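You operate a simulated robot arm through the tools that you are given. There is no shell and no other tool.

You are at the controls of a simulated robot arm. One attempt, no reset.

JOB
Set the fan cabinet's five dials to 2, then switch the fan on.

The check looks at the end state, three seconds after you hand in, the way a careful person would. Anything else that was tipped, shoved, dropped, spilled or broken makes it a failure.

ROBOT AND FRAMES
A 7-joint arm with a fingered hand, fixed in place. Base frame: the origin is on the floor under the middle of its stand, x ahead of it, y to its left, z up. Readings come in m, rad, newtons and seconds.
With the tool pointing down near the work surface it reaches from about 0.32 to 0.82 m from the base axis. Its first joint turns from -2.007 to 2.007 rad. Payload 5 kg.
Tool frame: the origin (TCP) lies between the finger pads and is the grasp point; the fingertips stand 0.032 m ahead of it; z points along the fingers, y is the line along which they close. The gripper opens to 0.16 m; its body begins 0.089 m behind the TCP. The gripper is a hand of 4 fingers: y runs from the thumb to the fingers, the wrist lies at [0, 0, -0.267] in the tool frame.
Orientation is that of the tool frame in the base frame, as [roll, pitch, yaw] about the fixed x, y, z axes, in that order (R = Rz(yaw) Ry(pitch) Rx(roll)). With the fingers straight down and closing along the base's y, the tool's x points along the base's -x, its y along +y and its z along -z.

CONTROLS
- The arm moves only by the tool apply_moves. Its argument "moves" is a list of rows, each a list of 6 numbers: the turn, a rotation vector about the base's x, y, z in units of 90 degrees (1.0 is 90 degrees), then the shift along the base's x, y, z in units of 300 mm (1.0 is 300 mm). In form: [[ax, ay, az, x, y, z], ...]. A call has 1 to 20 rows; each row is the pose to reach, as a shift and turn from the pose commanded when the call began. A call with a number of a shift or a turn outside -1 to 1 is refused whole. A row lasts 0.2 s, in which the tool goes at most 0.05 m and 0.15 rad; a call with a longer step from one row to the next is refused whole. A pose out of reach is approached as far as the arm can. The call stops where the force on the tool passes 40 N (or 10 N more than at its start, if that is more) or the arm is blocked; 0.2 s more then pass. In this call time passes only in rows, and 0.2 s behind the last. The reply holds the time, the measured pose of the TCP, the force on the tool along the base axes, the opening and the grip force, in the units named above and with some noise, with the torque about the TCP (base axes, N m) and any sound that the robot's microphone picked up.
- Cameras (640 x 400 px; columns grow to the right, rows downward): "scene" is fixed at [0.0506, 0.5016, 1.4289]; the picture's right is [-0.52, -0.85, 0.00], its down [-0.48, 0.29, -0.83] and it looks along [0.71, -0.43, -0.56] (base axes); focal length 355 px, centre (320, 200). "wrist" rides on the gripper at [0.08, -0.004, -0.114] in the tool frame; the picture's right is [0.05, 1.00, 0.00], its down [-0.82, 0.04, -0.58] and it looks along [-0.58, 0.03, 0.82] (tool axes); focal length 265 px, centre (320, 200).
- get_image(camera): a new picture of that camera. No time passes.
- raise_lower(by): slides the trunk up (or, below 0, down) by that many m; the arm rides with it, the base frame stays. It gives what a move gives, with no picture.
- finger_targets(finger1, finger2, finger3, thumb_bend): sets how far each is bent, from 0 (flat) to 1 (curled in); at 0.3 the hand is open as for a grip, at 0.7 the pads meet at the TCP. One left out holds its place. A second passes; each finger stops where it meets its share of the squeeze, and holds until it gets a number again. It is the only way to open and close the hand. It gives what a move gives, with no picture; readings hold the bend of each and the force on the fingers (four entries, about 0 where the hand has none), thumb and palm.
- measure_at(camera, pixels): there is no depth. For up to 12 entries [column, row, z] of the newest picture of that camera ("zoom" is the newest enlarged one), the place [x, y] in the base frame at which the ray of that pixel passes the height z, good to about 0.002 m. No time passes.
- enlarge(camera, box): a new picture of the part [left, top, right, bottom] of that camera's present view, enlarged. No time passes.
- sign_off(): hands the job in; it is judged then, once.

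Open the gripper and draw the arm clear of the work before you hand the job in, unless the task says otherwise.

The tools are called after "Call:" by a JSON object that holds its "name" and its "arguments". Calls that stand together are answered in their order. apply_moves: Moves the arm, as the interface text tells. Its arguments: {"type":"object","properties":{"moves":{"type":"array","items":{"type":"array","items":{"type":"number"}}}},"required":["moves"]} The other tools are called the same way: raise_lower (by) moves the trunk up or down; finger_targets (finger1, finger2, finger3, thumb_bend) moves the fingers one by one; get_image (camera) takes a picture; measure_at (camera, pixels) gives the place at which the rays of pixels pass given heights; enlarge (camera, box) takes an enlarged picture of a part of a camera's view; sign_off () hands the job in.

At the start:

```text
t: 0.0
ee_pos: [0.5386, 0.0042, 1.1328]
tool_rot: [3.14, 0.0, 3.141]
ft_force: [-0.5, -0.4, -0.1]
ft_torque: [0.0, 0.0, -0.02]
gripper_width: 0.1598
gripper_force: 0.1
shape: jaw
bend: [0.3, 0.3, 0.3, 0.3]
finger forces: [0.1, 0.0, 0.0, 0.0, 0.1, 0.0]
trunk travel left (down, up): [-0.725, 0.265]
```

scene: 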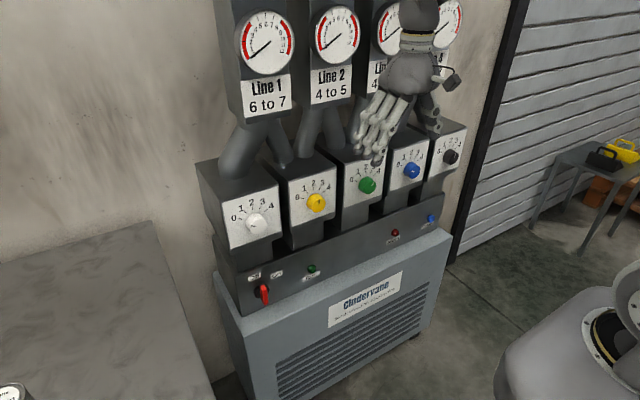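
wrist: 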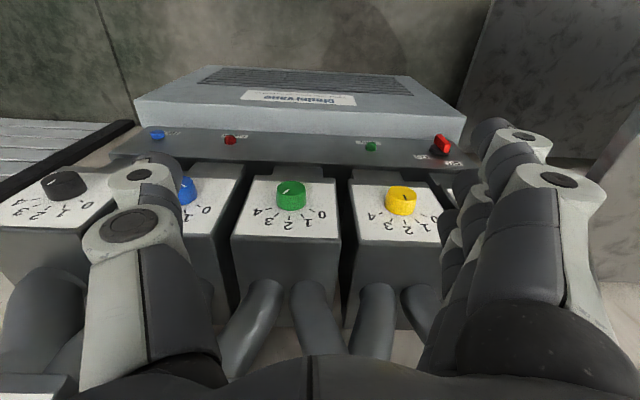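

The scene shows five dial boxes (white, yellow, green, blue, black) at roughly (256,222), (316,203), (367,184), (411,170), (450,157), and a red switch at (262,292). I'll enlarge these areas to read the scales.

Call:
{"name": "enlarge", "arguments": {"camera": "scene", "box": [200, 150, 360, 250]}}

Call:
{"name": "enlarge", "arguments": {"camera": "scene", "box": [330, 110, 490, 210]}}

Call:
{"name": "enlarge", "arguments": {"camera": "scene", "box": [220, 230, 380, 330]}}

Call:
{"name": "enlarge", "arguments": {"camera": "scene", "box": [360, 190, 460, 252]}}

Call:
{"name": "enlarge", "arguments": {"camera": "scene", "box": [210, 0, 480, 168]}}

```text
4.00 times, centred on (280, 200) of scene
```

zoom: 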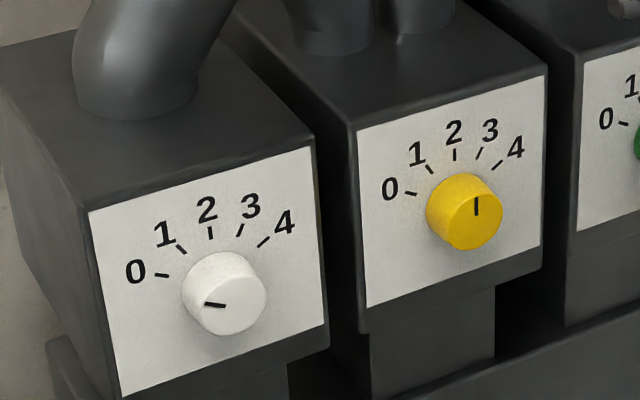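

```text
4.00 times, centred on (410, 160) of scene
```

zoom: 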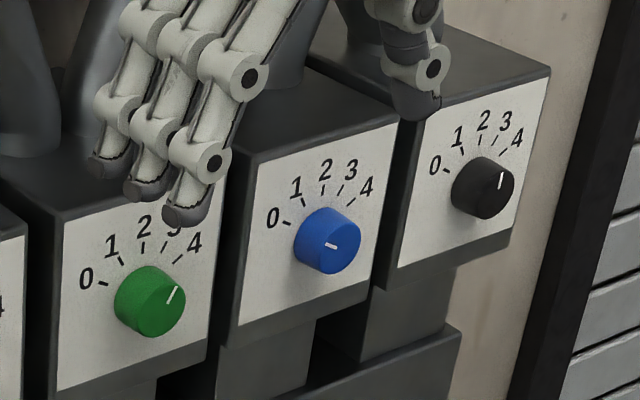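

```text
4.00 times, centred on (300, 280) of scene
```

zoom: 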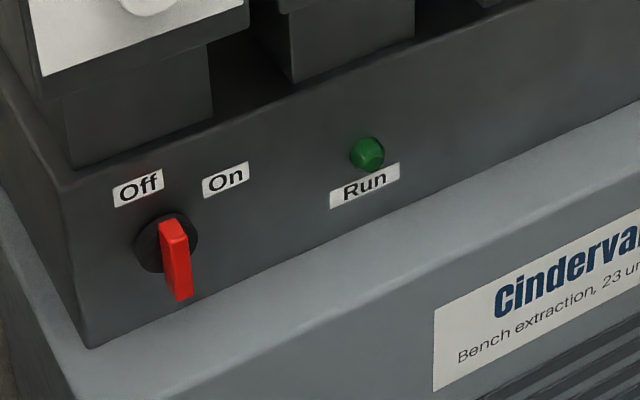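

```text
6.40 times, centred on (410, 221) of scene
```

zoom: 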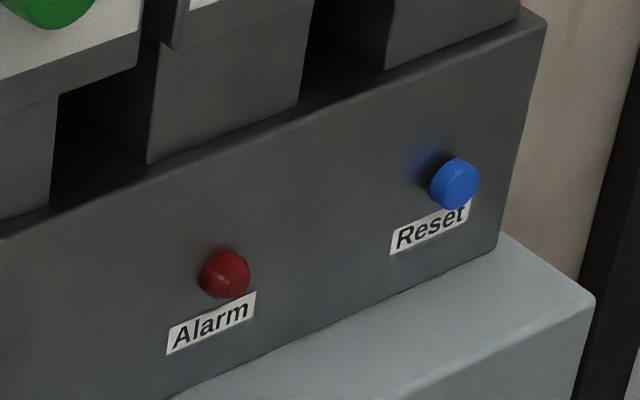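

```text
2.37 times, centred on (345, 84) of scene
```

zoom: 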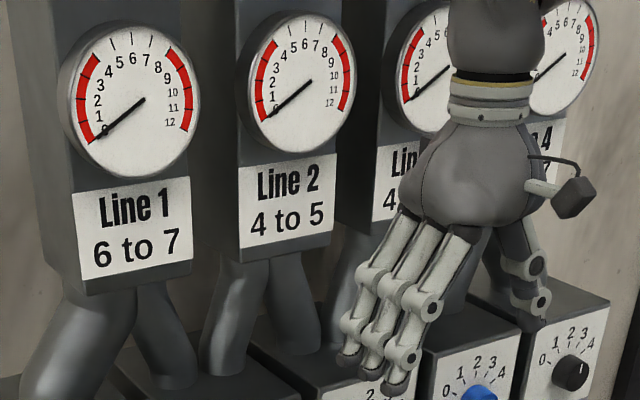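

White reads 0, yellow looks near 2, green near 3, blue 0 and black somewhere around 2–3. The red handle sits low-left at (262,292). I'll triangulate the knobs with scene and wrist pixels before moving.

Call:
{"name": "measure_at", "arguments": {"camera": "scene", "pixels": [[255.75, 223.25, 0.9], [255.75, 223.25, 0.96], [316, 203, 0.9], [316, 203, 0.96], [367.5, 185.5, 0.9], [367.5, 185.5, 0.96], [411.75, 170, 0.9], [411.75, 170, 0.96], [450.75, 157, 0.9], [450.75, 157, 0.96], [264, 293, 0.8], [264, 293, 0.76]]}}

Call:
{"name": "measure_at", "arguments": {"camera": "wrist", "pixels": [[401, 200, 0.9], [401, 200, 0.96], [290, 195, 0.9], [290, 195, 0.96], [185, 191, 0.9], [185, 191, 0.96], [65, 185, 0.9], [65, 185, 0.96], [442, 146, 0.8], [442, 146, 0.76]]}}

Call:
{"name": "enlarge", "arguments": {"camera": "wrist", "box": [220, 110, 480, 272]}}

Call:
{"name": "enlarge", "arguments": {"camera": "wrist", "box": [0, 110, 260, 272]}}

```text
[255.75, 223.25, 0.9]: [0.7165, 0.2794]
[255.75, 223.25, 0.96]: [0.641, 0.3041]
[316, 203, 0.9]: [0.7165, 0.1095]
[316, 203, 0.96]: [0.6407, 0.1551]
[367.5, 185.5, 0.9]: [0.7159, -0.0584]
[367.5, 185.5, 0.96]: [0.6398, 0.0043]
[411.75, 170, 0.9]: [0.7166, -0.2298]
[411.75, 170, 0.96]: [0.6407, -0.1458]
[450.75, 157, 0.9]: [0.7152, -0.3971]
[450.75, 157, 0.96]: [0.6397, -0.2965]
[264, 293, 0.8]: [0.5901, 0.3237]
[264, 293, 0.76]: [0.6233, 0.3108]
```

```text
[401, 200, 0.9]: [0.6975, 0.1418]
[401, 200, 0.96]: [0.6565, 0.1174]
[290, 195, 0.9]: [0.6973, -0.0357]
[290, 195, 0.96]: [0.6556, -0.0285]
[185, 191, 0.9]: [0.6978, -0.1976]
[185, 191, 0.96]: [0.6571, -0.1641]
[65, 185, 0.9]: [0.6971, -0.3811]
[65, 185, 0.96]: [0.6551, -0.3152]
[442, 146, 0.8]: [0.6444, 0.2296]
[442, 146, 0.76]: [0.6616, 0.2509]
```

```text
2.46 times, centred on (350, 191) of wrist
```

zoom: 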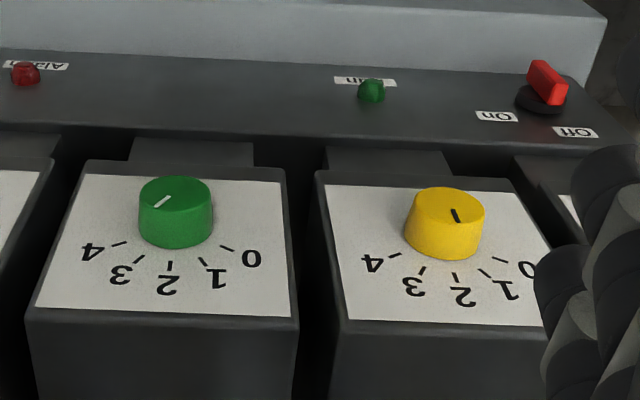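

```text
2.46 times, centred on (130, 191) of wrist
```

zoom: 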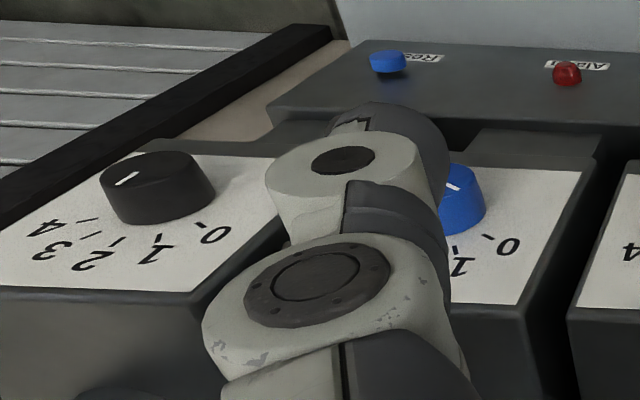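

The knobs triangulate to x≈0.675, z≈0.932 with about 0.16 m spacing in y (≈0.293, 0.131, −0.028, −0.184, −0.344). Next I'll measure the yellow plate's right corners to get the tilt of the dial faces, along with the lower panel.

Call:
{"name": "measure_at", "arguments": {"camera": "scene", "pixels": [[336.5, 169.25, 0.9], [336.5, 169.25, 1.0], [335.25, 211.5, 0.85], [335.25, 211.5, 0.95], [311.5, 269, 0.7], [311.5, 269, 0.8], [395, 233, 0.7], [395, 233, 0.8], [430.5, 218.5, 0.7], [430.5, 218.5, 0.8], [262, 292, 0.7], [262, 292, 0.85]]}}

Call:
{"name": "measure_at", "arguments": {"camera": "wrist", "pixels": [[360.2, 239.3, 0.9], [360.2, 239.3, 1.0], [352.5, 185.6, 0.85], [352.5, 185.6, 0.95], [371, 147, 0.7], [371, 147, 0.8], [230, 140, 0.7], [230, 140, 0.8], [158, 135, 0.7], [158, 135, 0.8]]}}

```text
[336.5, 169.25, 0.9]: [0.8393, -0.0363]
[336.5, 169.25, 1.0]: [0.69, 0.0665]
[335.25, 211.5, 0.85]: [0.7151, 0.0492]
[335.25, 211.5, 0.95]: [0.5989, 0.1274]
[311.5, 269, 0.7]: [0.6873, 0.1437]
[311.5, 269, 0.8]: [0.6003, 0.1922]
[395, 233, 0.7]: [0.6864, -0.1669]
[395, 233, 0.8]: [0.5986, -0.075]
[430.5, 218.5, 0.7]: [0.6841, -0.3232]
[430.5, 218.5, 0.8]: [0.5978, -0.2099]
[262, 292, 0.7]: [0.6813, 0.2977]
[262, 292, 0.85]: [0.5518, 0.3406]
```

```text
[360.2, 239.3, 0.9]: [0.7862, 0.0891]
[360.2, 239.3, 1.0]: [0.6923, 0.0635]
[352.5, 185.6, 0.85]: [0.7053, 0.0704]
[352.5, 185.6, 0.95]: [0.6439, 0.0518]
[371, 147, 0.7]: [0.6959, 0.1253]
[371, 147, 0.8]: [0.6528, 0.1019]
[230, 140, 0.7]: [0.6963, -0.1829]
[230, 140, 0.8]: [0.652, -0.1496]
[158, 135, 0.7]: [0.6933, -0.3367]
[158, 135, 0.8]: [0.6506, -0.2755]
```

The dial faces come out vertical (x≈0.695, plate z 0.868–0.996), and the switch is near (0.70, 0.292, 0.686). I'll pitch the hand up about 50° while drawing back and lowering a little, so the wrist camera looks straight at the dials.

Call:
{"name": "apply_moves", "arguments": {"moves": [[0, -0.07, 0, -0.02, 0, -0.05], [0, -0.14, 0, -0.04, 0, -0.1], [0, -0.21, 0, -0.06, 0, -0.15], [0, -0.28, 0, -0.08, 0, -0.2], [0, -0.35, 0, -0.1, 0, -0.25], [0, -0.42, 0, -0.12, 0, -0.3], [0, -0.49, 0, -0.13, 0, -0.35], [0, -0.56, 0, -0.13, 0, -0.4]]}}

Call:
{"name": "get_image", "arguments": {"camera": "wrist"}}

Call:
{"name": "get_image", "arguments": {"camera": "scene"}}

```text
t: 1.8
ee_pos: [0.5527, 0.0051, 1.0304]
tool_rot: [-3.141, 0.881, -3.141]
ft_force: [-0.4, -0.2, 0.0]
ft_torque: [0.01, 0.06, -0.01]
gripper_width: 0.1598
gripper_force: 0.1
shape: jaw
bend: [0.3, 0.3, 0.3, 0.3]
finger forces: [0.1, 0.0, 0.1, 0.0, 0.0, 0.0]
out of reach, approached as far as the arm can: row 7, 8
trunk travel left (down, up): [-0.725, 0.265]
```

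```text
taken
```

wrist: 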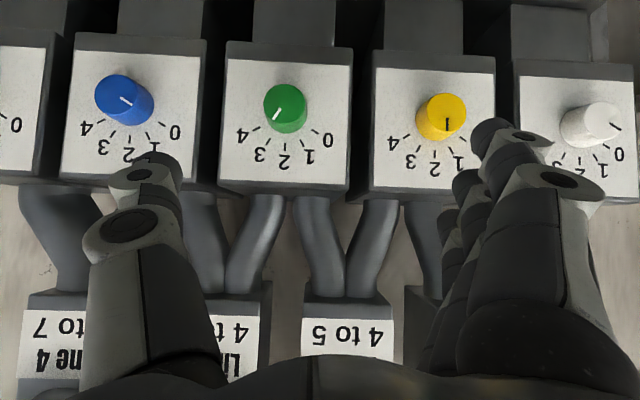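

```text
taken
```

scene: 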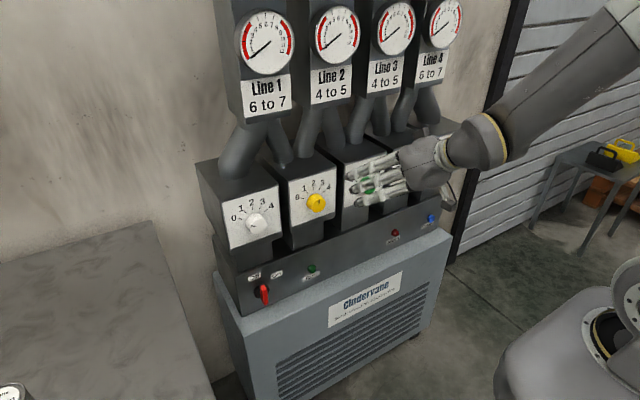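

Rows 7–8 were short of reach at x≈0.55, but the view is good: blue at (125,97), green (285,107), yellow (441,117), white (593,124), all upside down. I'll enlarge to read the pointers.

Call:
{"name": "enlarge", "arguments": {"camera": "wrist", "box": [360, 40, 520, 200]}}

Call:
{"name": "enlarge", "arguments": {"camera": "wrist", "box": [210, 40, 370, 200]}}

Call:
{"name": "enlarge", "arguments": {"camera": "scene", "box": [370, 100, 490, 210]}}

```text
2.50 times, centred on (440, 120) of wrist
```

zoom: 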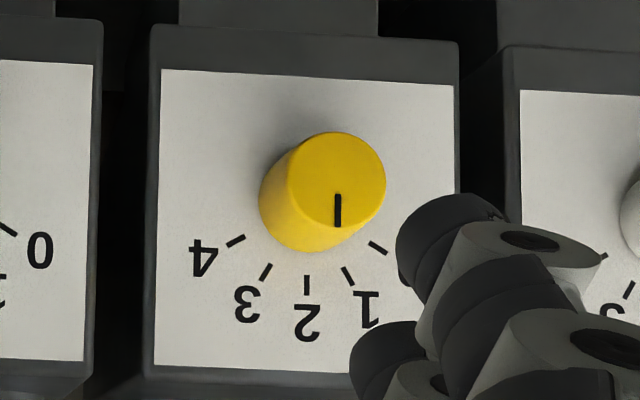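

```text
2.50 times, centred on (290, 120) of wrist
```

zoom: 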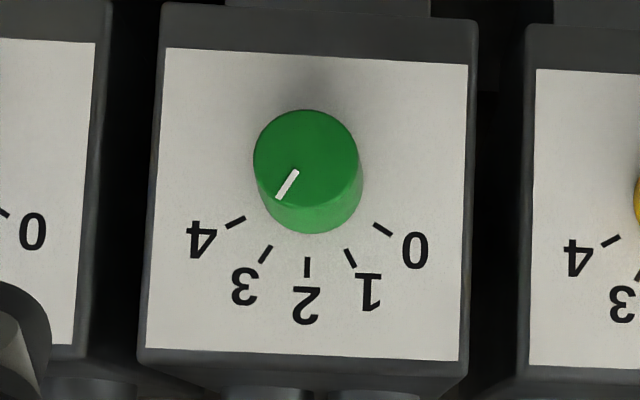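

```text
3.64 times, centred on (430, 155) of scene
```

zoom: 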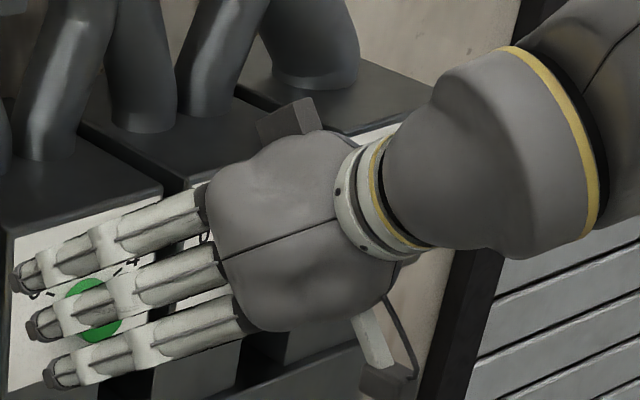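

Yellow is clearly on 2, green on 3, and the ticks are 30° apart (0 = −60°, 4 = +60°). Before sliding the trunk up, I'll check how far forward the gauge boxes are, using the "Line 2" plate's lower-right corner: scene (349.7,100.4), wrist (303,303).

Call:
{"name": "measure_at", "arguments": {"camera": "scene", "pixels": [[349.7, 100.4, 1.1], [349.7, 100.4, 1.25]]}}

Call:
{"name": "measure_at", "arguments": {"camera": "wrist", "pixels": [[303, 303, 1.1], [303, 303, 1.25], [285, 107, 0.93], [441, 117, 0.93], [593, 124, 0.93], [125, 97, 0.93]]}}

Call:
{"name": "enlarge", "arguments": {"camera": "scene", "box": [280, 0, 480, 125]}}

```text
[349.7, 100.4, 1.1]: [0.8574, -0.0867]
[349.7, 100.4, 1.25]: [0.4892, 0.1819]
```

```text
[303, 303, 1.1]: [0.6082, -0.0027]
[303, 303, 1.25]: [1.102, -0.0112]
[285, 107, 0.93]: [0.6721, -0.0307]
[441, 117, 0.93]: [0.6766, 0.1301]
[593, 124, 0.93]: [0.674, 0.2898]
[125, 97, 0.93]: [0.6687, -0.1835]
```

```text
3.20 times, centred on (380, 62) of scene
```

zoom: 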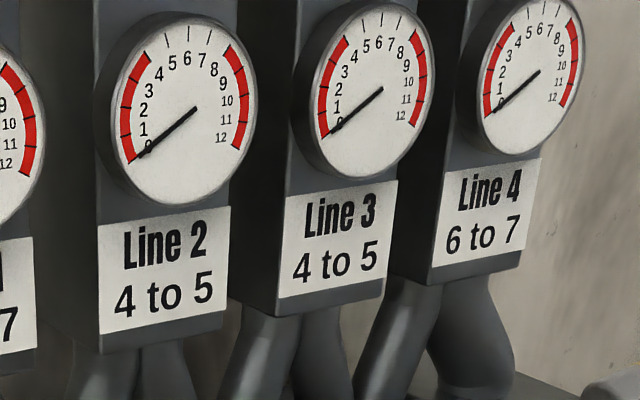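

The gauge faces are at x≈0.75, so my fingertips (x≈0.59) are well clear. I'll raise the trunk 0.2 m so a horizontal tool at dial height is easier to reach.

Call:
{"name": "raise_lower", "arguments": {"by": 0.2}}

```text
t: 4.0
ee_pos: [0.5518, 0.0073, 1.2313]
tool_rot: [-3.141, 0.877, -3.141]
ft_force: [-0.8, 0.1, -0.8]
ft_torque: [0.01, -0.03, 0.01]
gripper_width: 0.16
gripper_force: 0.0
shape: jaw
bend: [0.3, 0.3, 0.3, 0.3]
finger forces: [0.0, 0.0, 0.0, 0.0, 0.1, 0.0]
trunk travel left (down, up): [-0.925, 0.065]
```

The trunk is up and the hand is at z≈1.23. Now I'll lower to about z 0.99 while pitching the rest of the way toward horizontal, staying at x≈0.56–0.58.

Call:
{"name": "apply_moves", "arguments": {"moves": [[0, -0.06, 0, 0.02, 0, -0.13], [0, -0.12, 0, 0.04, 0, -0.26], [0, -0.18, 0, 0.06, 0, -0.39], [0, -0.25, 0, 0.08, 0, -0.52], [0, -0.32, 0, 0.1, 0, -0.65], [0, -0.38, 0, 0.1, 0, -0.75], [0, -0.44, 0, 0.1, 0, -0.8]]}}

Call:
{"name": "get_image", "arguments": {"camera": "wrist"}}

Call:
{"name": "get_image", "arguments": {"camera": "scene"}}

```text
t: 5.6
ee_pos: [0.5841, 0.0063, 0.9911]
tool_rot: [2.026, 1.568, 2.025]
ft_force: [-0.5, -0.2, 0.5]
ft_torque: [-0.03, -0.04, -0.01]
gripper_width: 0.1602
gripper_force: 0.1
shape: jaw
bend: [0.3, 0.3, 0.3, 0.3]
finger forces: [0.0, 0.1, 0.0, 0.0, 0.0, 0.0]
out of reach, approached as far as the arm can: row 1, 2, 3
trunk travel left (down, up): [-0.925, 0.065]
```

```text
taken
```

wrist: 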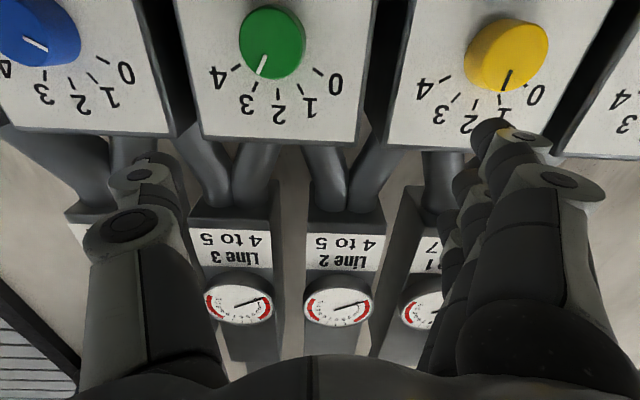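

```text
taken
```

scene: 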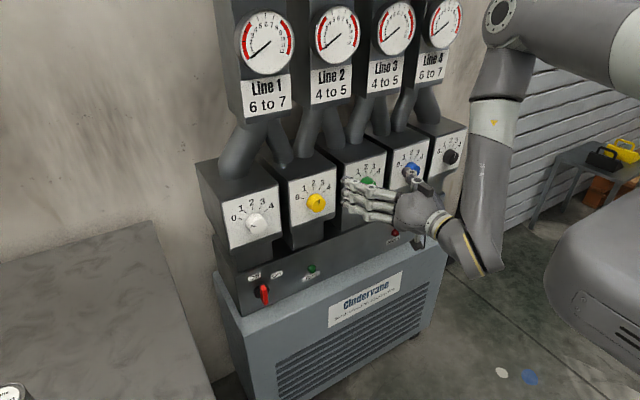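

The tool is now exactly horizontal at (0.584, 0.006, 0.991) and the green knob is the closest. I'll shift to line up with green at y≈−0.030, z≈0.932, staying back, and check alignment in the wrist view.

Call:
{"name": "apply_moves", "arguments": {"moves": [[0, 0, 0, 0, -0.06, -0.1], [0, 0, 0, 0, -0.12, -0.197]]}}

Call:
{"name": "get_image", "arguments": {"camera": "wrist"}}

Call:
{"name": "enlarge", "arguments": {"camera": "scene", "box": [320, 130, 480, 240]}}

```text
t: 6.2
ee_pos: [0.5836, -0.0319, 0.9314]
tool_rot: [2.582, 1.57, 2.582]
ft_force: [0.1, -0.4, 0.2]
ft_torque: [0.01, 0.0, 0.02]
gripper_width: 0.1597
gripper_force: 0.1
shape: jaw
bend: [0.3, 0.3, 0.3, 0.3]
finger forces: [0.0, 0.1, 0.1, 0.0, 0.1, 0.1]
trunk travel left (down, up): [-0.925, 0.065]
```

```text
taken
```

wrist: 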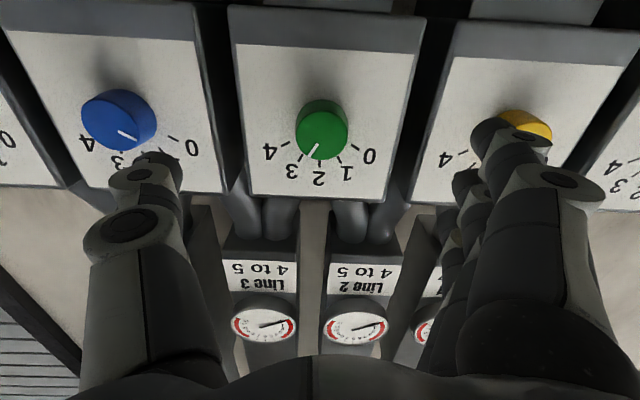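

```text
3.64 times, centred on (400, 185) of scene
```

zoom: 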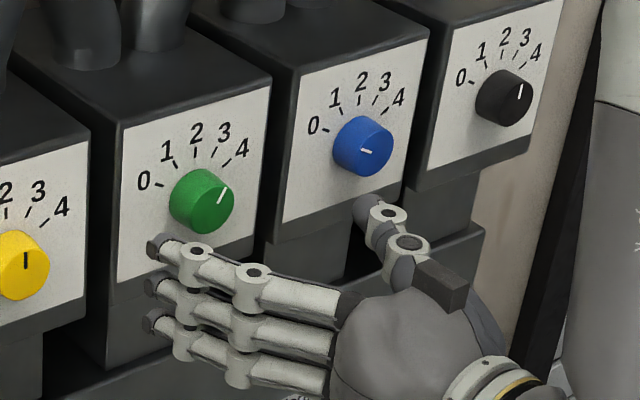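

Green sits at (321,136) in the wrist view and laterally looks centred. I'll enlarge to get the knob's exact edges and front face position.

Call:
{"name": "enlarge", "arguments": {"camera": "wrist", "box": [240, 70, 400, 230]}}

Call:
{"name": "enlarge", "arguments": {"camera": "scene", "box": [420, 120, 480, 180]}}

```text
2.50 times, centred on (320, 150) of wrist
```

zoom: 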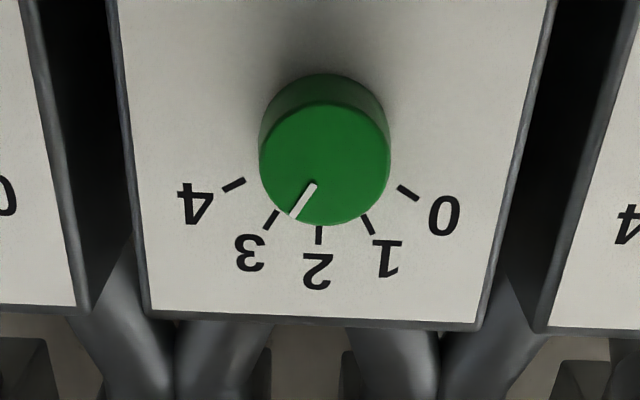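

```text
6.67 times, centred on (450, 150) of scene
```

zoom: 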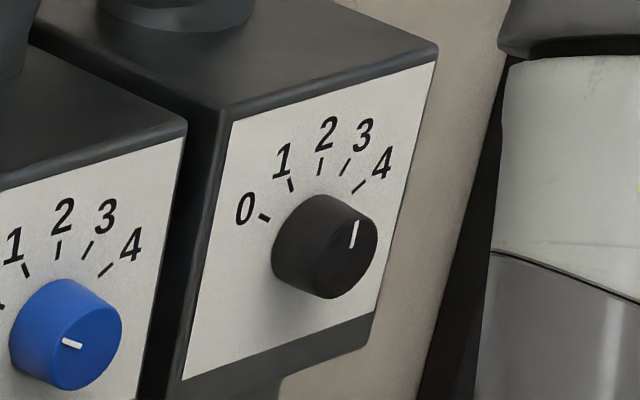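

Black's pointer is parallel to its "2" tick, so black and yellow are already on 2; white, green and blue need turning. Green's front face centre is at wrist pixel (322,136.4); I'll measure it and its edges.

Call:
{"name": "measure_at", "arguments": {"camera": "wrist", "pixels": [[322, 136.4, 0.932], [295.6, 136.4, 0.932], [348.4, 136.4, 0.932], [322, 112, 0.912], [322, 160.5, 0.952], [320, 164, 0.966], [356, 147, 0.947], [285, 144, 0.947]]}}

```text
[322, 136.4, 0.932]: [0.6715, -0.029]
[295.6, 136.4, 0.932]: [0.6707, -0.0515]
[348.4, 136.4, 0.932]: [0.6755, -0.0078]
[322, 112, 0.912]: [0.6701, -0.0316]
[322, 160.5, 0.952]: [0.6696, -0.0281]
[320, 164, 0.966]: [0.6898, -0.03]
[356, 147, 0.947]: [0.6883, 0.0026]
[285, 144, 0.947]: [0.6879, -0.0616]
```

Front face of green is at x≈0.670, y≈−0.0295, diameter ≈0.044, plate at ≈0.69. I'll check where the fingertips are in the scene view (middle finger tip ≈(354.7,208.9), thumb tip ≈(411.5,186.4)) to know the safe approach depth.

Call:
{"name": "measure_at", "arguments": {"camera": "scene", "pixels": [[354.7, 198.7, 0.958], [354.7, 208.9, 0.932], [354.7, 218.5, 0.905], [411.5, 186.4, 0.932]]}}

Call:
{"name": "finger_targets", "arguments": {"finger1": 0.5, "finger2": 0.5, "finger3": 0.5, "thumb_bend": 0.5}}

Call:
{"name": "get_image", "arguments": {"camera": "wrist"}}

Call:
{"name": "enlarge", "arguments": {"camera": "scene", "box": [320, 140, 480, 240]}}

```text
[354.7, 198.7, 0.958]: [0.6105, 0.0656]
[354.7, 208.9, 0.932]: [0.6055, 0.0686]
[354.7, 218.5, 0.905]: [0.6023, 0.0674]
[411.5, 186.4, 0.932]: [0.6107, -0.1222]
```

```text
t: 7.2
ee_pos: [0.5826, -0.0311, 0.9317]
tool_rot: [-2.963, 1.568, -2.965]
ft_force: [-0.4, 0.9, -0.6]
ft_torque: [-0.03, -0.03, -0.02]
gripper_width: 0.0922
gripper_force: 0.0
shape: fingers
bend: [0.5, 0.5, 0.5, 0.5]
finger forces: [0.0, 0.0, 0.0, 0.0, 0.1, 0.0]
trunk travel left (down, up): [-0.925, 0.065]
```

```text
taken
```

wrist: 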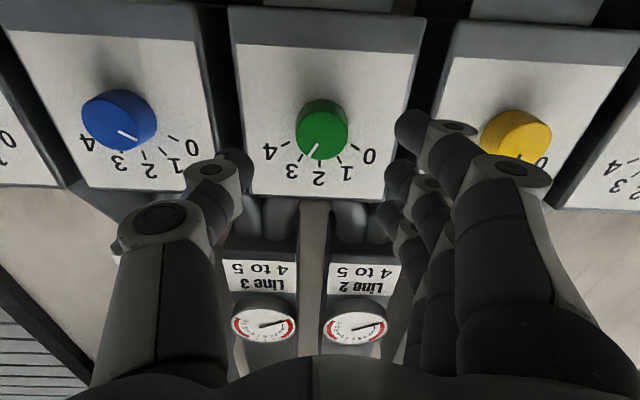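

```text
4.00 times, centred on (400, 190) of scene
```

zoom: 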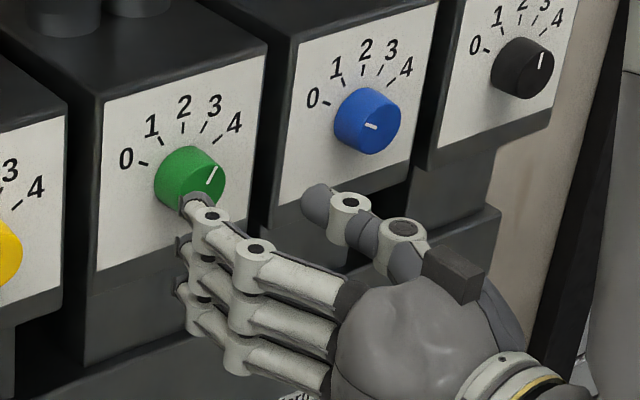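

At bend 0.5 the opening is 0.092 m, enough to straddle the 0.044 m knob. I'll measure the fingertip reach at this bend: middle tip at zoom (180,243), thumb tip at zoom (310,195).

Call:
{"name": "measure_at", "arguments": {"camera": "zoom", "pixels": [[182, 245, 0.932], [185, 205, 0.959], [310, 197, 0.932]]}}

```text
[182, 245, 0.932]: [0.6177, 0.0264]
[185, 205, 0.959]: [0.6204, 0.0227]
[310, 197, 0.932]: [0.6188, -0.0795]
```

Tips stand about 0.036 m ahead of the TCP. I'll advance 0.065 m to TCP x≈0.648, so the tips straddle the knob a few mm short of the plate.

Call:
{"name": "apply_moves", "arguments": {"moves": [[0, 0, 0, 0.06, 0, 0], [0, 0, 0, 0.12, 0, 0], [0, 0, 0, 0.17, 0, 0], [0, 0, 0, 0.2, 0, 0], [0, 0, 0, 0.217, 0, 0]]}}

Call:
{"name": "get_image", "arguments": {"camera": "wrist"}}

Call:
{"name": "enlarge", "arguments": {"camera": "scene", "box": [320, 140, 480, 240]}}

```text
t: 8.4
ee_pos: [0.6474, -0.0317, 0.9323]
tool_rot: [-2.796, 1.568, -2.794]
ft_force: [-0.4, -0.1, 0.6]
ft_torque: [-0.01, 0.01, 0.05]
gripper_width: 0.092
gripper_force: 0.2
shape: fingers
bend: [0.5, 0.5, 0.5, 0.5]
finger forces: [0.1, 0.0, 0.0, 0.1, 0.1, 0.0]
trunk travel left (down, up): [-0.925, 0.065]
```

```text
taken
```

wrist: 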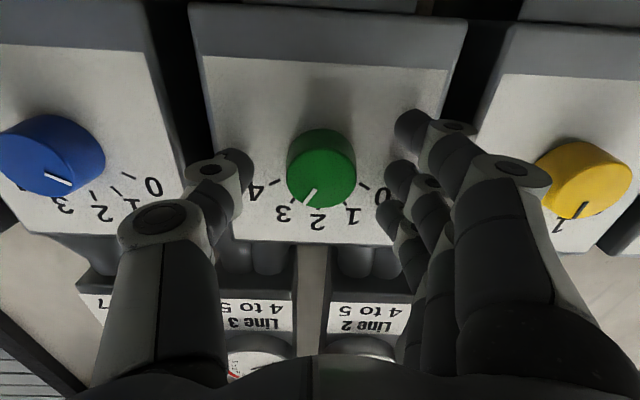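

```text
4.00 times, centred on (400, 190) of scene
```

zoom: 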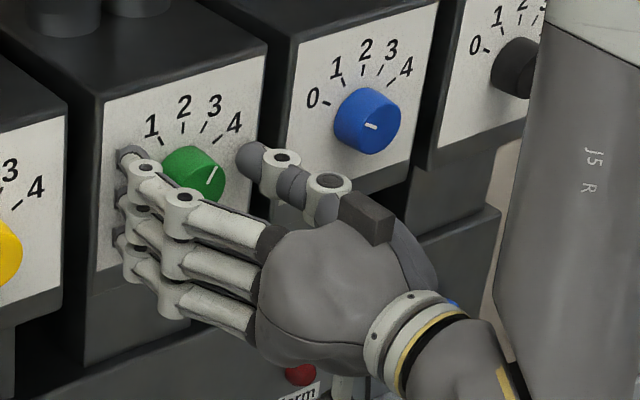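

The knob is centred between thumb (230,165) and the middle finger (405,180), with no contact force yet. I'll close thumb and middle finger on it.

Call:
{"name": "finger_targets", "arguments": {"finger2": 0.7, "thumb_bend": 0.7}}

Call:
{"name": "get_image", "arguments": {"camera": "wrist"}}

```text
t: 9.4
ee_pos: [0.6478, -0.0309, 0.9315]
tool_rot: [-3.039, 1.569, -3.038]
ft_force: [6.3, -7.7, 2.5]
ft_torque: [-0.01, -0.02, -0.02]
gripper_width: 0.0698
gripper_force: 9.2
shape: fingers
bend: [0.5, 0.61, 0.5, 0.65]
finger forces: [0.0, 6.5, 0.1, 0.0, 13.3, 0.0]
trunk travel left (down, up): [-0.925, 0.065]
```

```text
taken
```

wrist: 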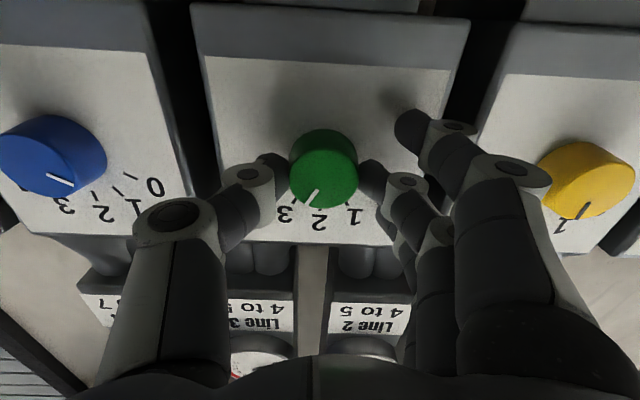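

Contact made: finger 6.5 N, thumb 13.3 N. Now I'll turn the hand −30° about x (counter-clockwise seen from the robot) to bring green from 3 to 2.

Call:
{"name": "apply_moves", "arguments": {"moves": [[-0.055, 0, 0, 0, 0, 0], [-0.11, 0, 0, 0, 0, 0], [-0.165, 0, 0, 0, 0, 0], [-0.22, 0, 0, 0, 0, 0], [-0.275, 0, 0, 0, 0, 0], [-0.333, 0, 0, 0, 0, 0]]}}

Call:
{"name": "get_image", "arguments": {"camera": "wrist"}}

Call:
{"name": "enlarge", "arguments": {"camera": "scene", "box": [320, 140, 480, 240]}}

```text
t: 10.8
ee_pos: [0.6475, -0.0311, 0.9314]
tool_rot: [-1.574, 1.046, -1.574]
ft_force: [6.3, -4.5, 5.3]
ft_torque: [0.02, -0.1, 0.05]
gripper_width: 0.0697
gripper_force: 9.7
shape: fingers
bend: [0.5, 0.61, 0.5, 0.65]
finger forces: [0.0, 6.7, 0.1, 0.1, 12.4, 0.2]
trunk travel left (down, up): [-0.925, 0.065]
```

```text
taken
```

wrist: 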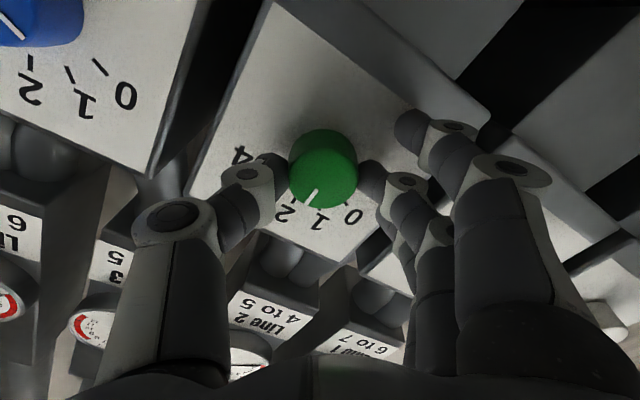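

```text
4.00 times, centred on (400, 190) of scene
```

zoom: 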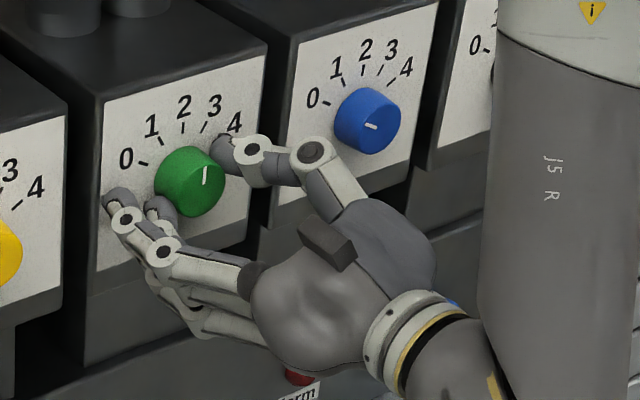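

The pointer moved with the hand; it looks close to vertical now. I'll enlarge both views to compare the pointer with the "2" tick.

Call:
{"name": "enlarge", "arguments": {"camera": "wrist", "box": [260, 110, 388, 238]}}

Call:
{"name": "enlarge", "arguments": {"camera": "scene", "box": [340, 155, 400, 215]}}

```text
3.12 times, centred on (324, 174) of wrist
```

zoom: 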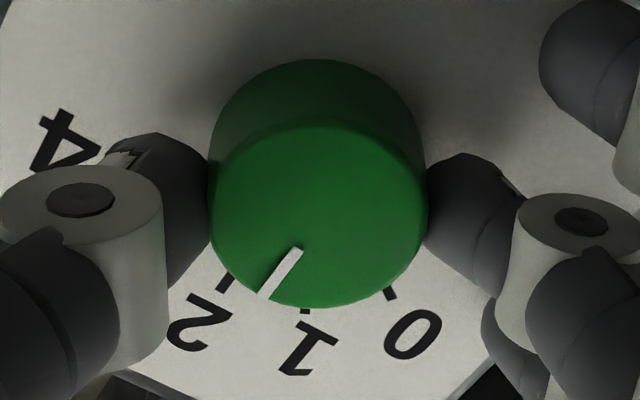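

```text
6.67 times, centred on (370, 185) of scene
```

zoom: 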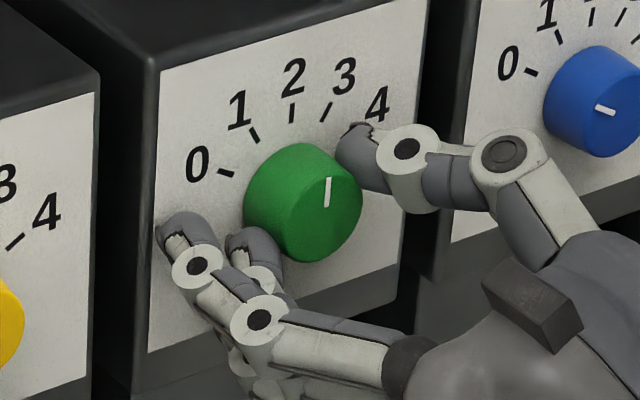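

The pointer kept its position relative to the hand (no slip) and is parallel to the "2" tick within a couple of degrees. I'll release and back straight off.

Call:
{"name": "finger_targets", "arguments": {"finger2": 0.5, "thumb_bend": 0.5}}

Call:
{"name": "apply_moves", "arguments": {"moves": [[0, 0, 0, -0.06, 0, 0], [0, 0, 0, -0.12, 0, 0], [0.05, 0, 0, -0.2, 0, 0], [0.12, 0, 0, -0.217, 0, 0], [0.2, 0, 0, -0.217, 0, 0], [0.28, 0, 0, -0.217, 0, 0], [0.333, 0, 0, -0.217, 0, 0]]}}

Call:
{"name": "enlarge", "arguments": {"camera": "wrist", "box": [240, 70, 400, 170]}}

Call:
{"name": "enlarge", "arguments": {"camera": "scene", "box": [340, 155, 400, 215]}}

Call:
{"name": "get_image", "arguments": {"camera": "wrist"}}

```text
t: 11.8
ee_pos: [0.6469, -0.0308, 0.9325]
tool_rot: [-1.575, 1.049, -1.576]
ft_force: [0.0, 0.3, 0.5]
ft_torque: [-0.02, 0.0, -0.01]
gripper_width: 0.0914
gripper_force: 0.1
shape: fingers
bend: [0.5, 0.5, 0.5, 0.5]
finger forces: [0.0, 0.0, 0.0, 0.0, 0.0, 0.0]
trunk travel left (down, up): [-0.925, 0.065]
```

```text
t: 13.4
ee_pos: [0.5833, -0.0305, 0.9322]
tool_rot: [2.37, 1.569, 2.369]
ft_force: [0.6, 0.1, -0.3]
ft_torque: [-0.01, 0.01, 0.01]
gripper_width: 0.0912
gripper_force: 0.1
shape: fingers
bend: [0.5, 0.5, 0.5, 0.5]
finger forces: [0.0, 0.1, 0.0, 0.0, 0.1, 0.1]
trunk travel left (down, up): [-0.925, 0.065]
```

```text
4.00 times, centred on (320, 120) of wrist
```

zoom: 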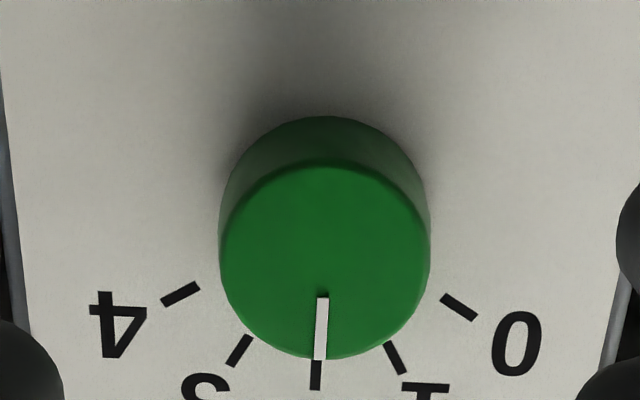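

```text
6.67 times, centred on (370, 185) of scene
```

zoom: 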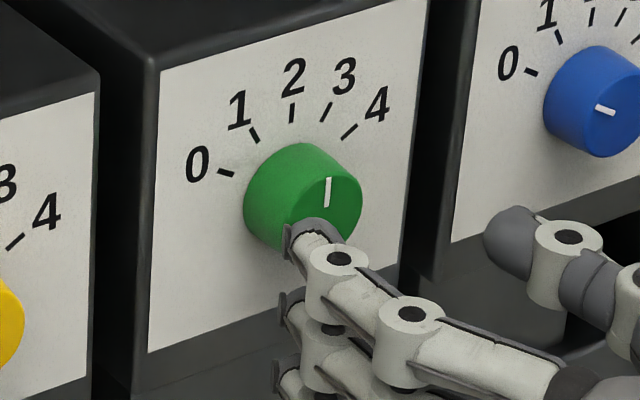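

```text
taken
```

wrist: 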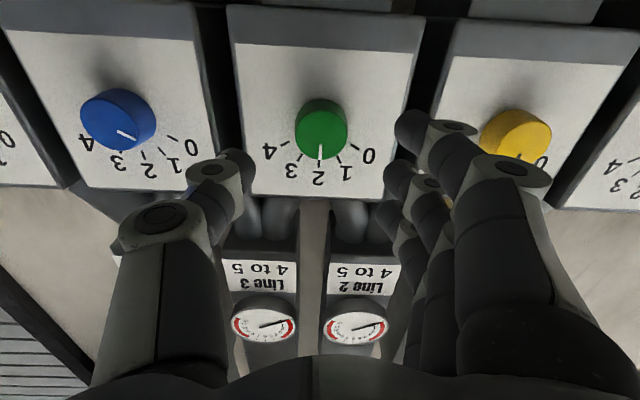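

Green's pointer now lines up with the "2" tick. Next is blue: I'll slide 0.16 m to −y at this stand-off and check alignment.

Call:
{"name": "apply_moves", "arguments": {"moves": [[0, 0, 0, 0, -0.13, 0], [0, 0, 0, 0, -0.26, 0], [0, 0, 0, 0, -0.39, 0], [0, 0, 0, 0, -0.533, 0]]}}

Call:
{"name": "get_image", "arguments": {"camera": "wrist"}}

Call:
{"name": "enlarge", "arguments": {"camera": "wrist", "box": [240, 70, 400, 170]}}

Call:
{"name": "get_image", "arguments": {"camera": "scene"}}

```text
t: 14.4
ee_pos: [0.5824, -0.1914, 0.9315]
tool_rot: [2.78, 1.57, 2.782]
ft_force: [-0.1, -0.1, 0.5]
ft_torque: [0.01, -0.01, 0.05]
gripper_width: 0.0916
gripper_force: 0.0
shape: fingers
bend: [0.5, 0.5, 0.5, 0.5]
finger forces: [0.1, 0.0, 0.0, 0.1, 0.0, 0.0]
trunk travel left (down, up): [-0.925, 0.065]
```

```text
taken
```

wrist: 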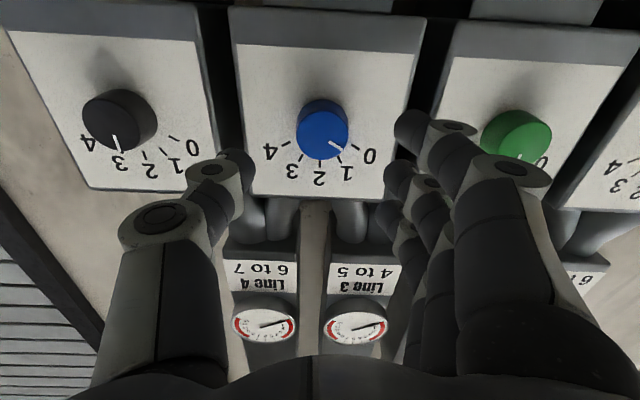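

```text
4.00 times, centred on (320, 120) of wrist
```

zoom: 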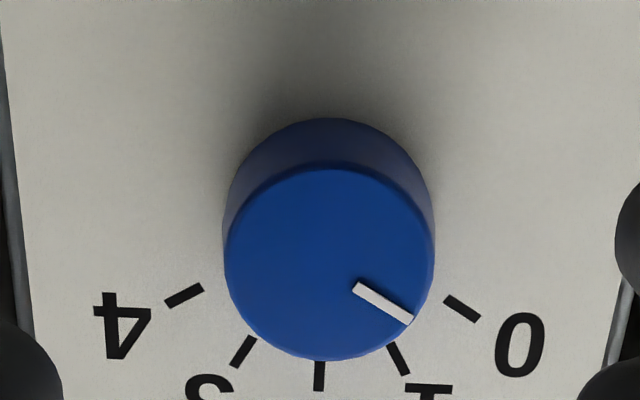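

```text
taken
```

scene: 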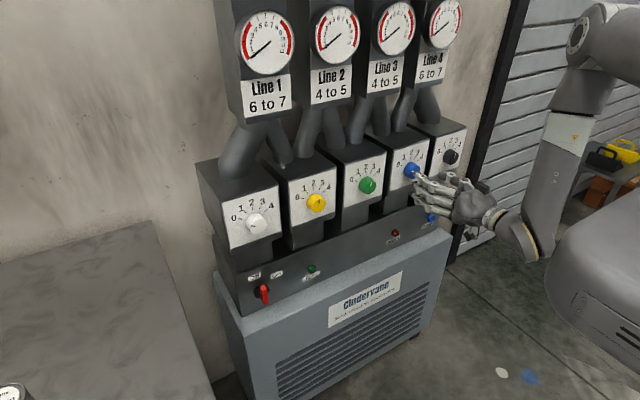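

Blue's pointer is exactly on the "0" tick and centred at (321,130). I'll roll the hand −30° first so the 60° turn is symmetric, then advance over the knob.

Call:
{"name": "apply_moves", "arguments": {"moves": [[-0.08, 0, 0, 0, 0, 0], [-0.16, 0, 0, 0, 0, 0], [-0.24, 0, 0, 0, 0, 0], [-0.333, 0, 0, 0, 0, 0], [-0.333, 0, 0, 0.06, 0, 0], [-0.333, 0, 0, 0.12, 0, 0], [-0.333, 0, 0, 0.17, 0, 0], [-0.333, 0, 0, 0.2, 0, 0], [-0.333, 0, 0, 0.219, 0, 0]]}}

Call:
{"name": "get_image", "arguments": {"camera": "wrist"}}

```text
t: 16.4
ee_pos: [0.6479, -0.1898, 0.9324]
tool_rot: [-1.572, 1.047, -1.575]
ft_force: [-0.2, 0.0, 0.1]
ft_torque: [0.0, 0.0, -0.03]
gripper_width: 0.0914
gripper_force: 0.1
shape: fingers
bend: [0.5, 0.5, 0.5, 0.5]
finger forces: [0.0, 0.1, 0.1, 0.0, 0.0, 0.0]
trunk travel left (down, up): [-0.925, 0.065]
```

```text
taken
```

wrist: 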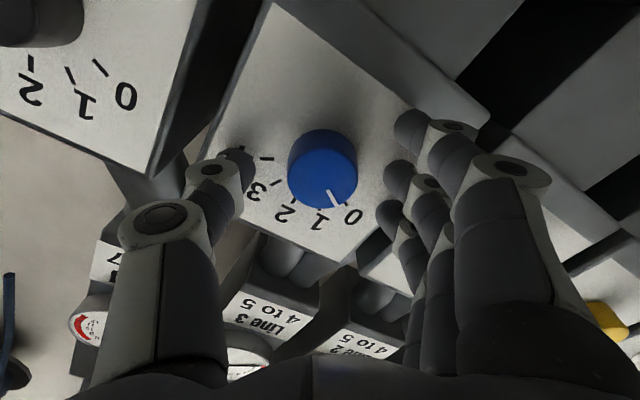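

Hand is over the blue knob, centred at (322,175), no contact forces. I'll close thumb and middle finger as before.

Call:
{"name": "finger_targets", "arguments": {"finger2": 0.7, "thumb_bend": 0.7}}

```text
t: 17.4
ee_pos: [0.6478, -0.1907, 0.9326]
tool_rot: [-1.573, 1.047, -1.572]
ft_force: [6.5, -5.8, 5.9]
ft_torque: [0.0, -0.06, 0.0]
gripper_width: 0.0692
gripper_force: 9.5
shape: fingers
bend: [0.5, 0.6, 0.5, 0.65]
finger forces: [0.0, 6.1, 0.1, 0.0, 13.0, 0.0]
trunk travel left (down, up): [-0.925, 0.065]
```

The grip matches the green one (6.1 N / 13 N). Now I'll turn +60° about x (clockwise) to bring blue from 0 to 2.

Call:
{"name": "apply_moves", "arguments": {"moves": [[0.06, 0, 0, 0, 0, 0], [0.12, 0, 0, 0, 0, 0], [0.18, 0, 0, 0, 0, 0], [0.24, 0, 0, 0, 0, 0], [0.3, 0, 0, 0, 0, 0], [0.36, 0, 0, 0, 0, 0], [0.42, 0, 0, 0, 0, 0], [0.48, 0, 0, 0, 0, 0], [0.54, 0, 0, 0, 0, 0], [0.6, 0, 0, 0, 0, 0], [0.667, 0, 0, 0, 0, 0]]}}

Call:
{"name": "get_image", "arguments": {"camera": "wrist"}}

Call:
{"name": "enlarge", "arguments": {"camera": "scene", "box": [370, 130, 450, 210]}}

```text
t: 19.8
ee_pos: [0.6484, -0.1923, 0.93]
tool_rot: [1.578, 1.044, 1.577]
ft_force: [2.1, -9.1, -5.8]
ft_torque: [-0.04, 0.09, -0.17]
gripper_width: 0.07
gripper_force: 10.7
shape: fingers
bend: [0.5, 0.6, 0.5, 0.65]
finger forces: [0.0, 5.5, 0.0, 0.1, 15.5, 0.0]
trunk travel left (down, up): [-0.925, 0.065]
```

```text
taken
```

wrist: 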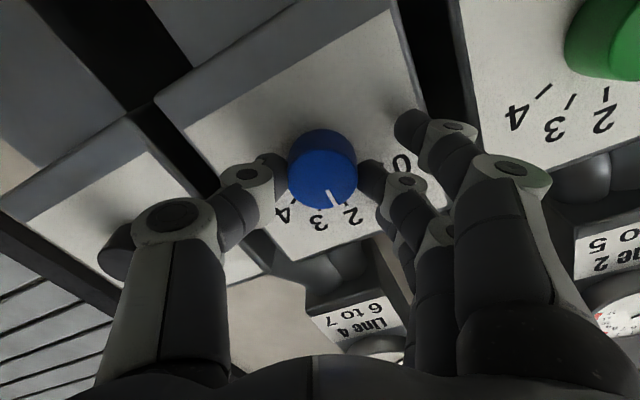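

```text
5.00 times, centred on (410, 170) of scene
```

zoom: 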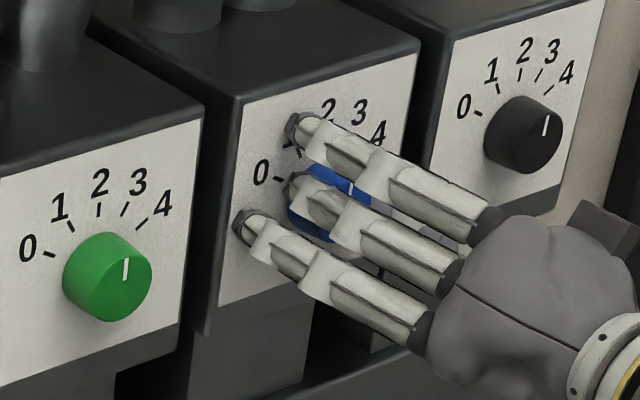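

The pointer moved near 2; I'll enlarge the wrist view to compare it with the "2" tick.

Call:
{"name": "enlarge", "arguments": {"camera": "wrist", "box": [260, 130, 388, 230]}}

```text
4.00 times, centred on (324, 180) of wrist
```

zoom: 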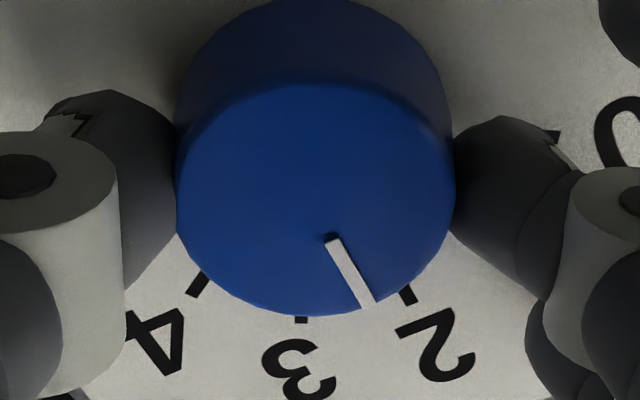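

The pointer (29°) is nearly parallel to the "2" tick (31°) in the rolled view. I'll release, back off, and level the hand to verify.

Call:
{"name": "finger_targets", "arguments": {"finger2": 0.5, "thumb_bend": 0.5}}

Call:
{"name": "apply_moves", "arguments": {"moves": [[0, 0, 0, -0.06, 0, 0], [0, 0, 0, -0.12, 0, 0], [-0.05, 0, 0, -0.2, 0, 0], [-0.12, 0, 0, -0.217, 0, 0], [-0.2, 0, 0, -0.217, 0, 0], [-0.28, 0, 0, -0.217, 0, 0], [-0.333, 0, 0, -0.217, 0, 0]]}}

Call:
{"name": "enlarge", "arguments": {"camera": "wrist", "box": [240, 70, 400, 170]}}

Call:
{"name": "get_image", "arguments": {"camera": "wrist"}}

```text
t: 20.8
ee_pos: [0.6484, -0.1908, 0.9333]
tool_rot: [1.573, 1.046, 1.575]
ft_force: [-0.4, -0.6, 0.2]
ft_torque: [-0.03, 0.05, 0.0]
gripper_width: 0.091
gripper_force: 0.0
shape: fingers
bend: [0.5, 0.5, 0.5, 0.5]
finger forces: [0.0, 0.1, 0.0, 0.1, 0.0, 0.1]
trunk travel left (down, up): [-0.925, 0.065]
```

```text
t: 22.4
ee_pos: [0.582, -0.1902, 0.9317]
tool_rot: [-3.131, 1.57, -3.133]
ft_force: [0.6, 0.0, -0.4]
ft_torque: [0.0, -0.06, 0.0]
gripper_width: 0.0913
gripper_force: 0.1
shape: fingers
bend: [0.5, 0.5, 0.5, 0.5]
finger forces: [0.1, 0.1, 0.0, 0.0, 0.0, 0.0]
trunk travel left (down, up): [-0.925, 0.065]
```

```text
4.00 times, centred on (320, 120) of wrist
```

zoom: 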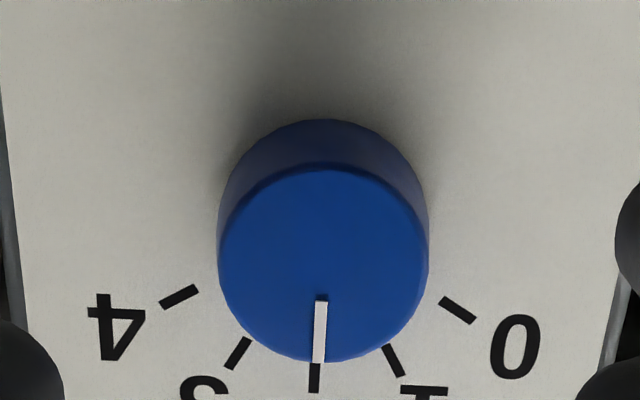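

```text
taken
```

wrist: 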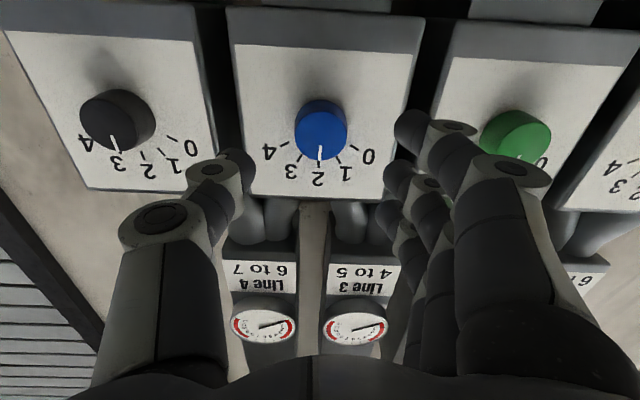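

Blue is on 2. I'll enlarge black (118,115) in this view to confirm it is on 2 and check its ticks.

Call:
{"name": "enlarge", "arguments": {"camera": "wrist", "box": [40, 75, 200, 175]}}

```text
4.00 times, centred on (120, 125) of wrist
```

zoom: 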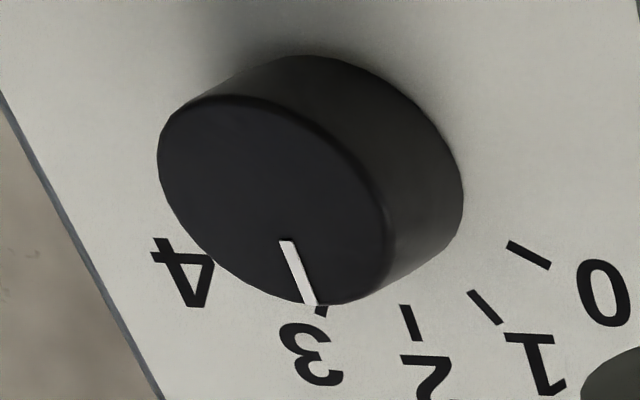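

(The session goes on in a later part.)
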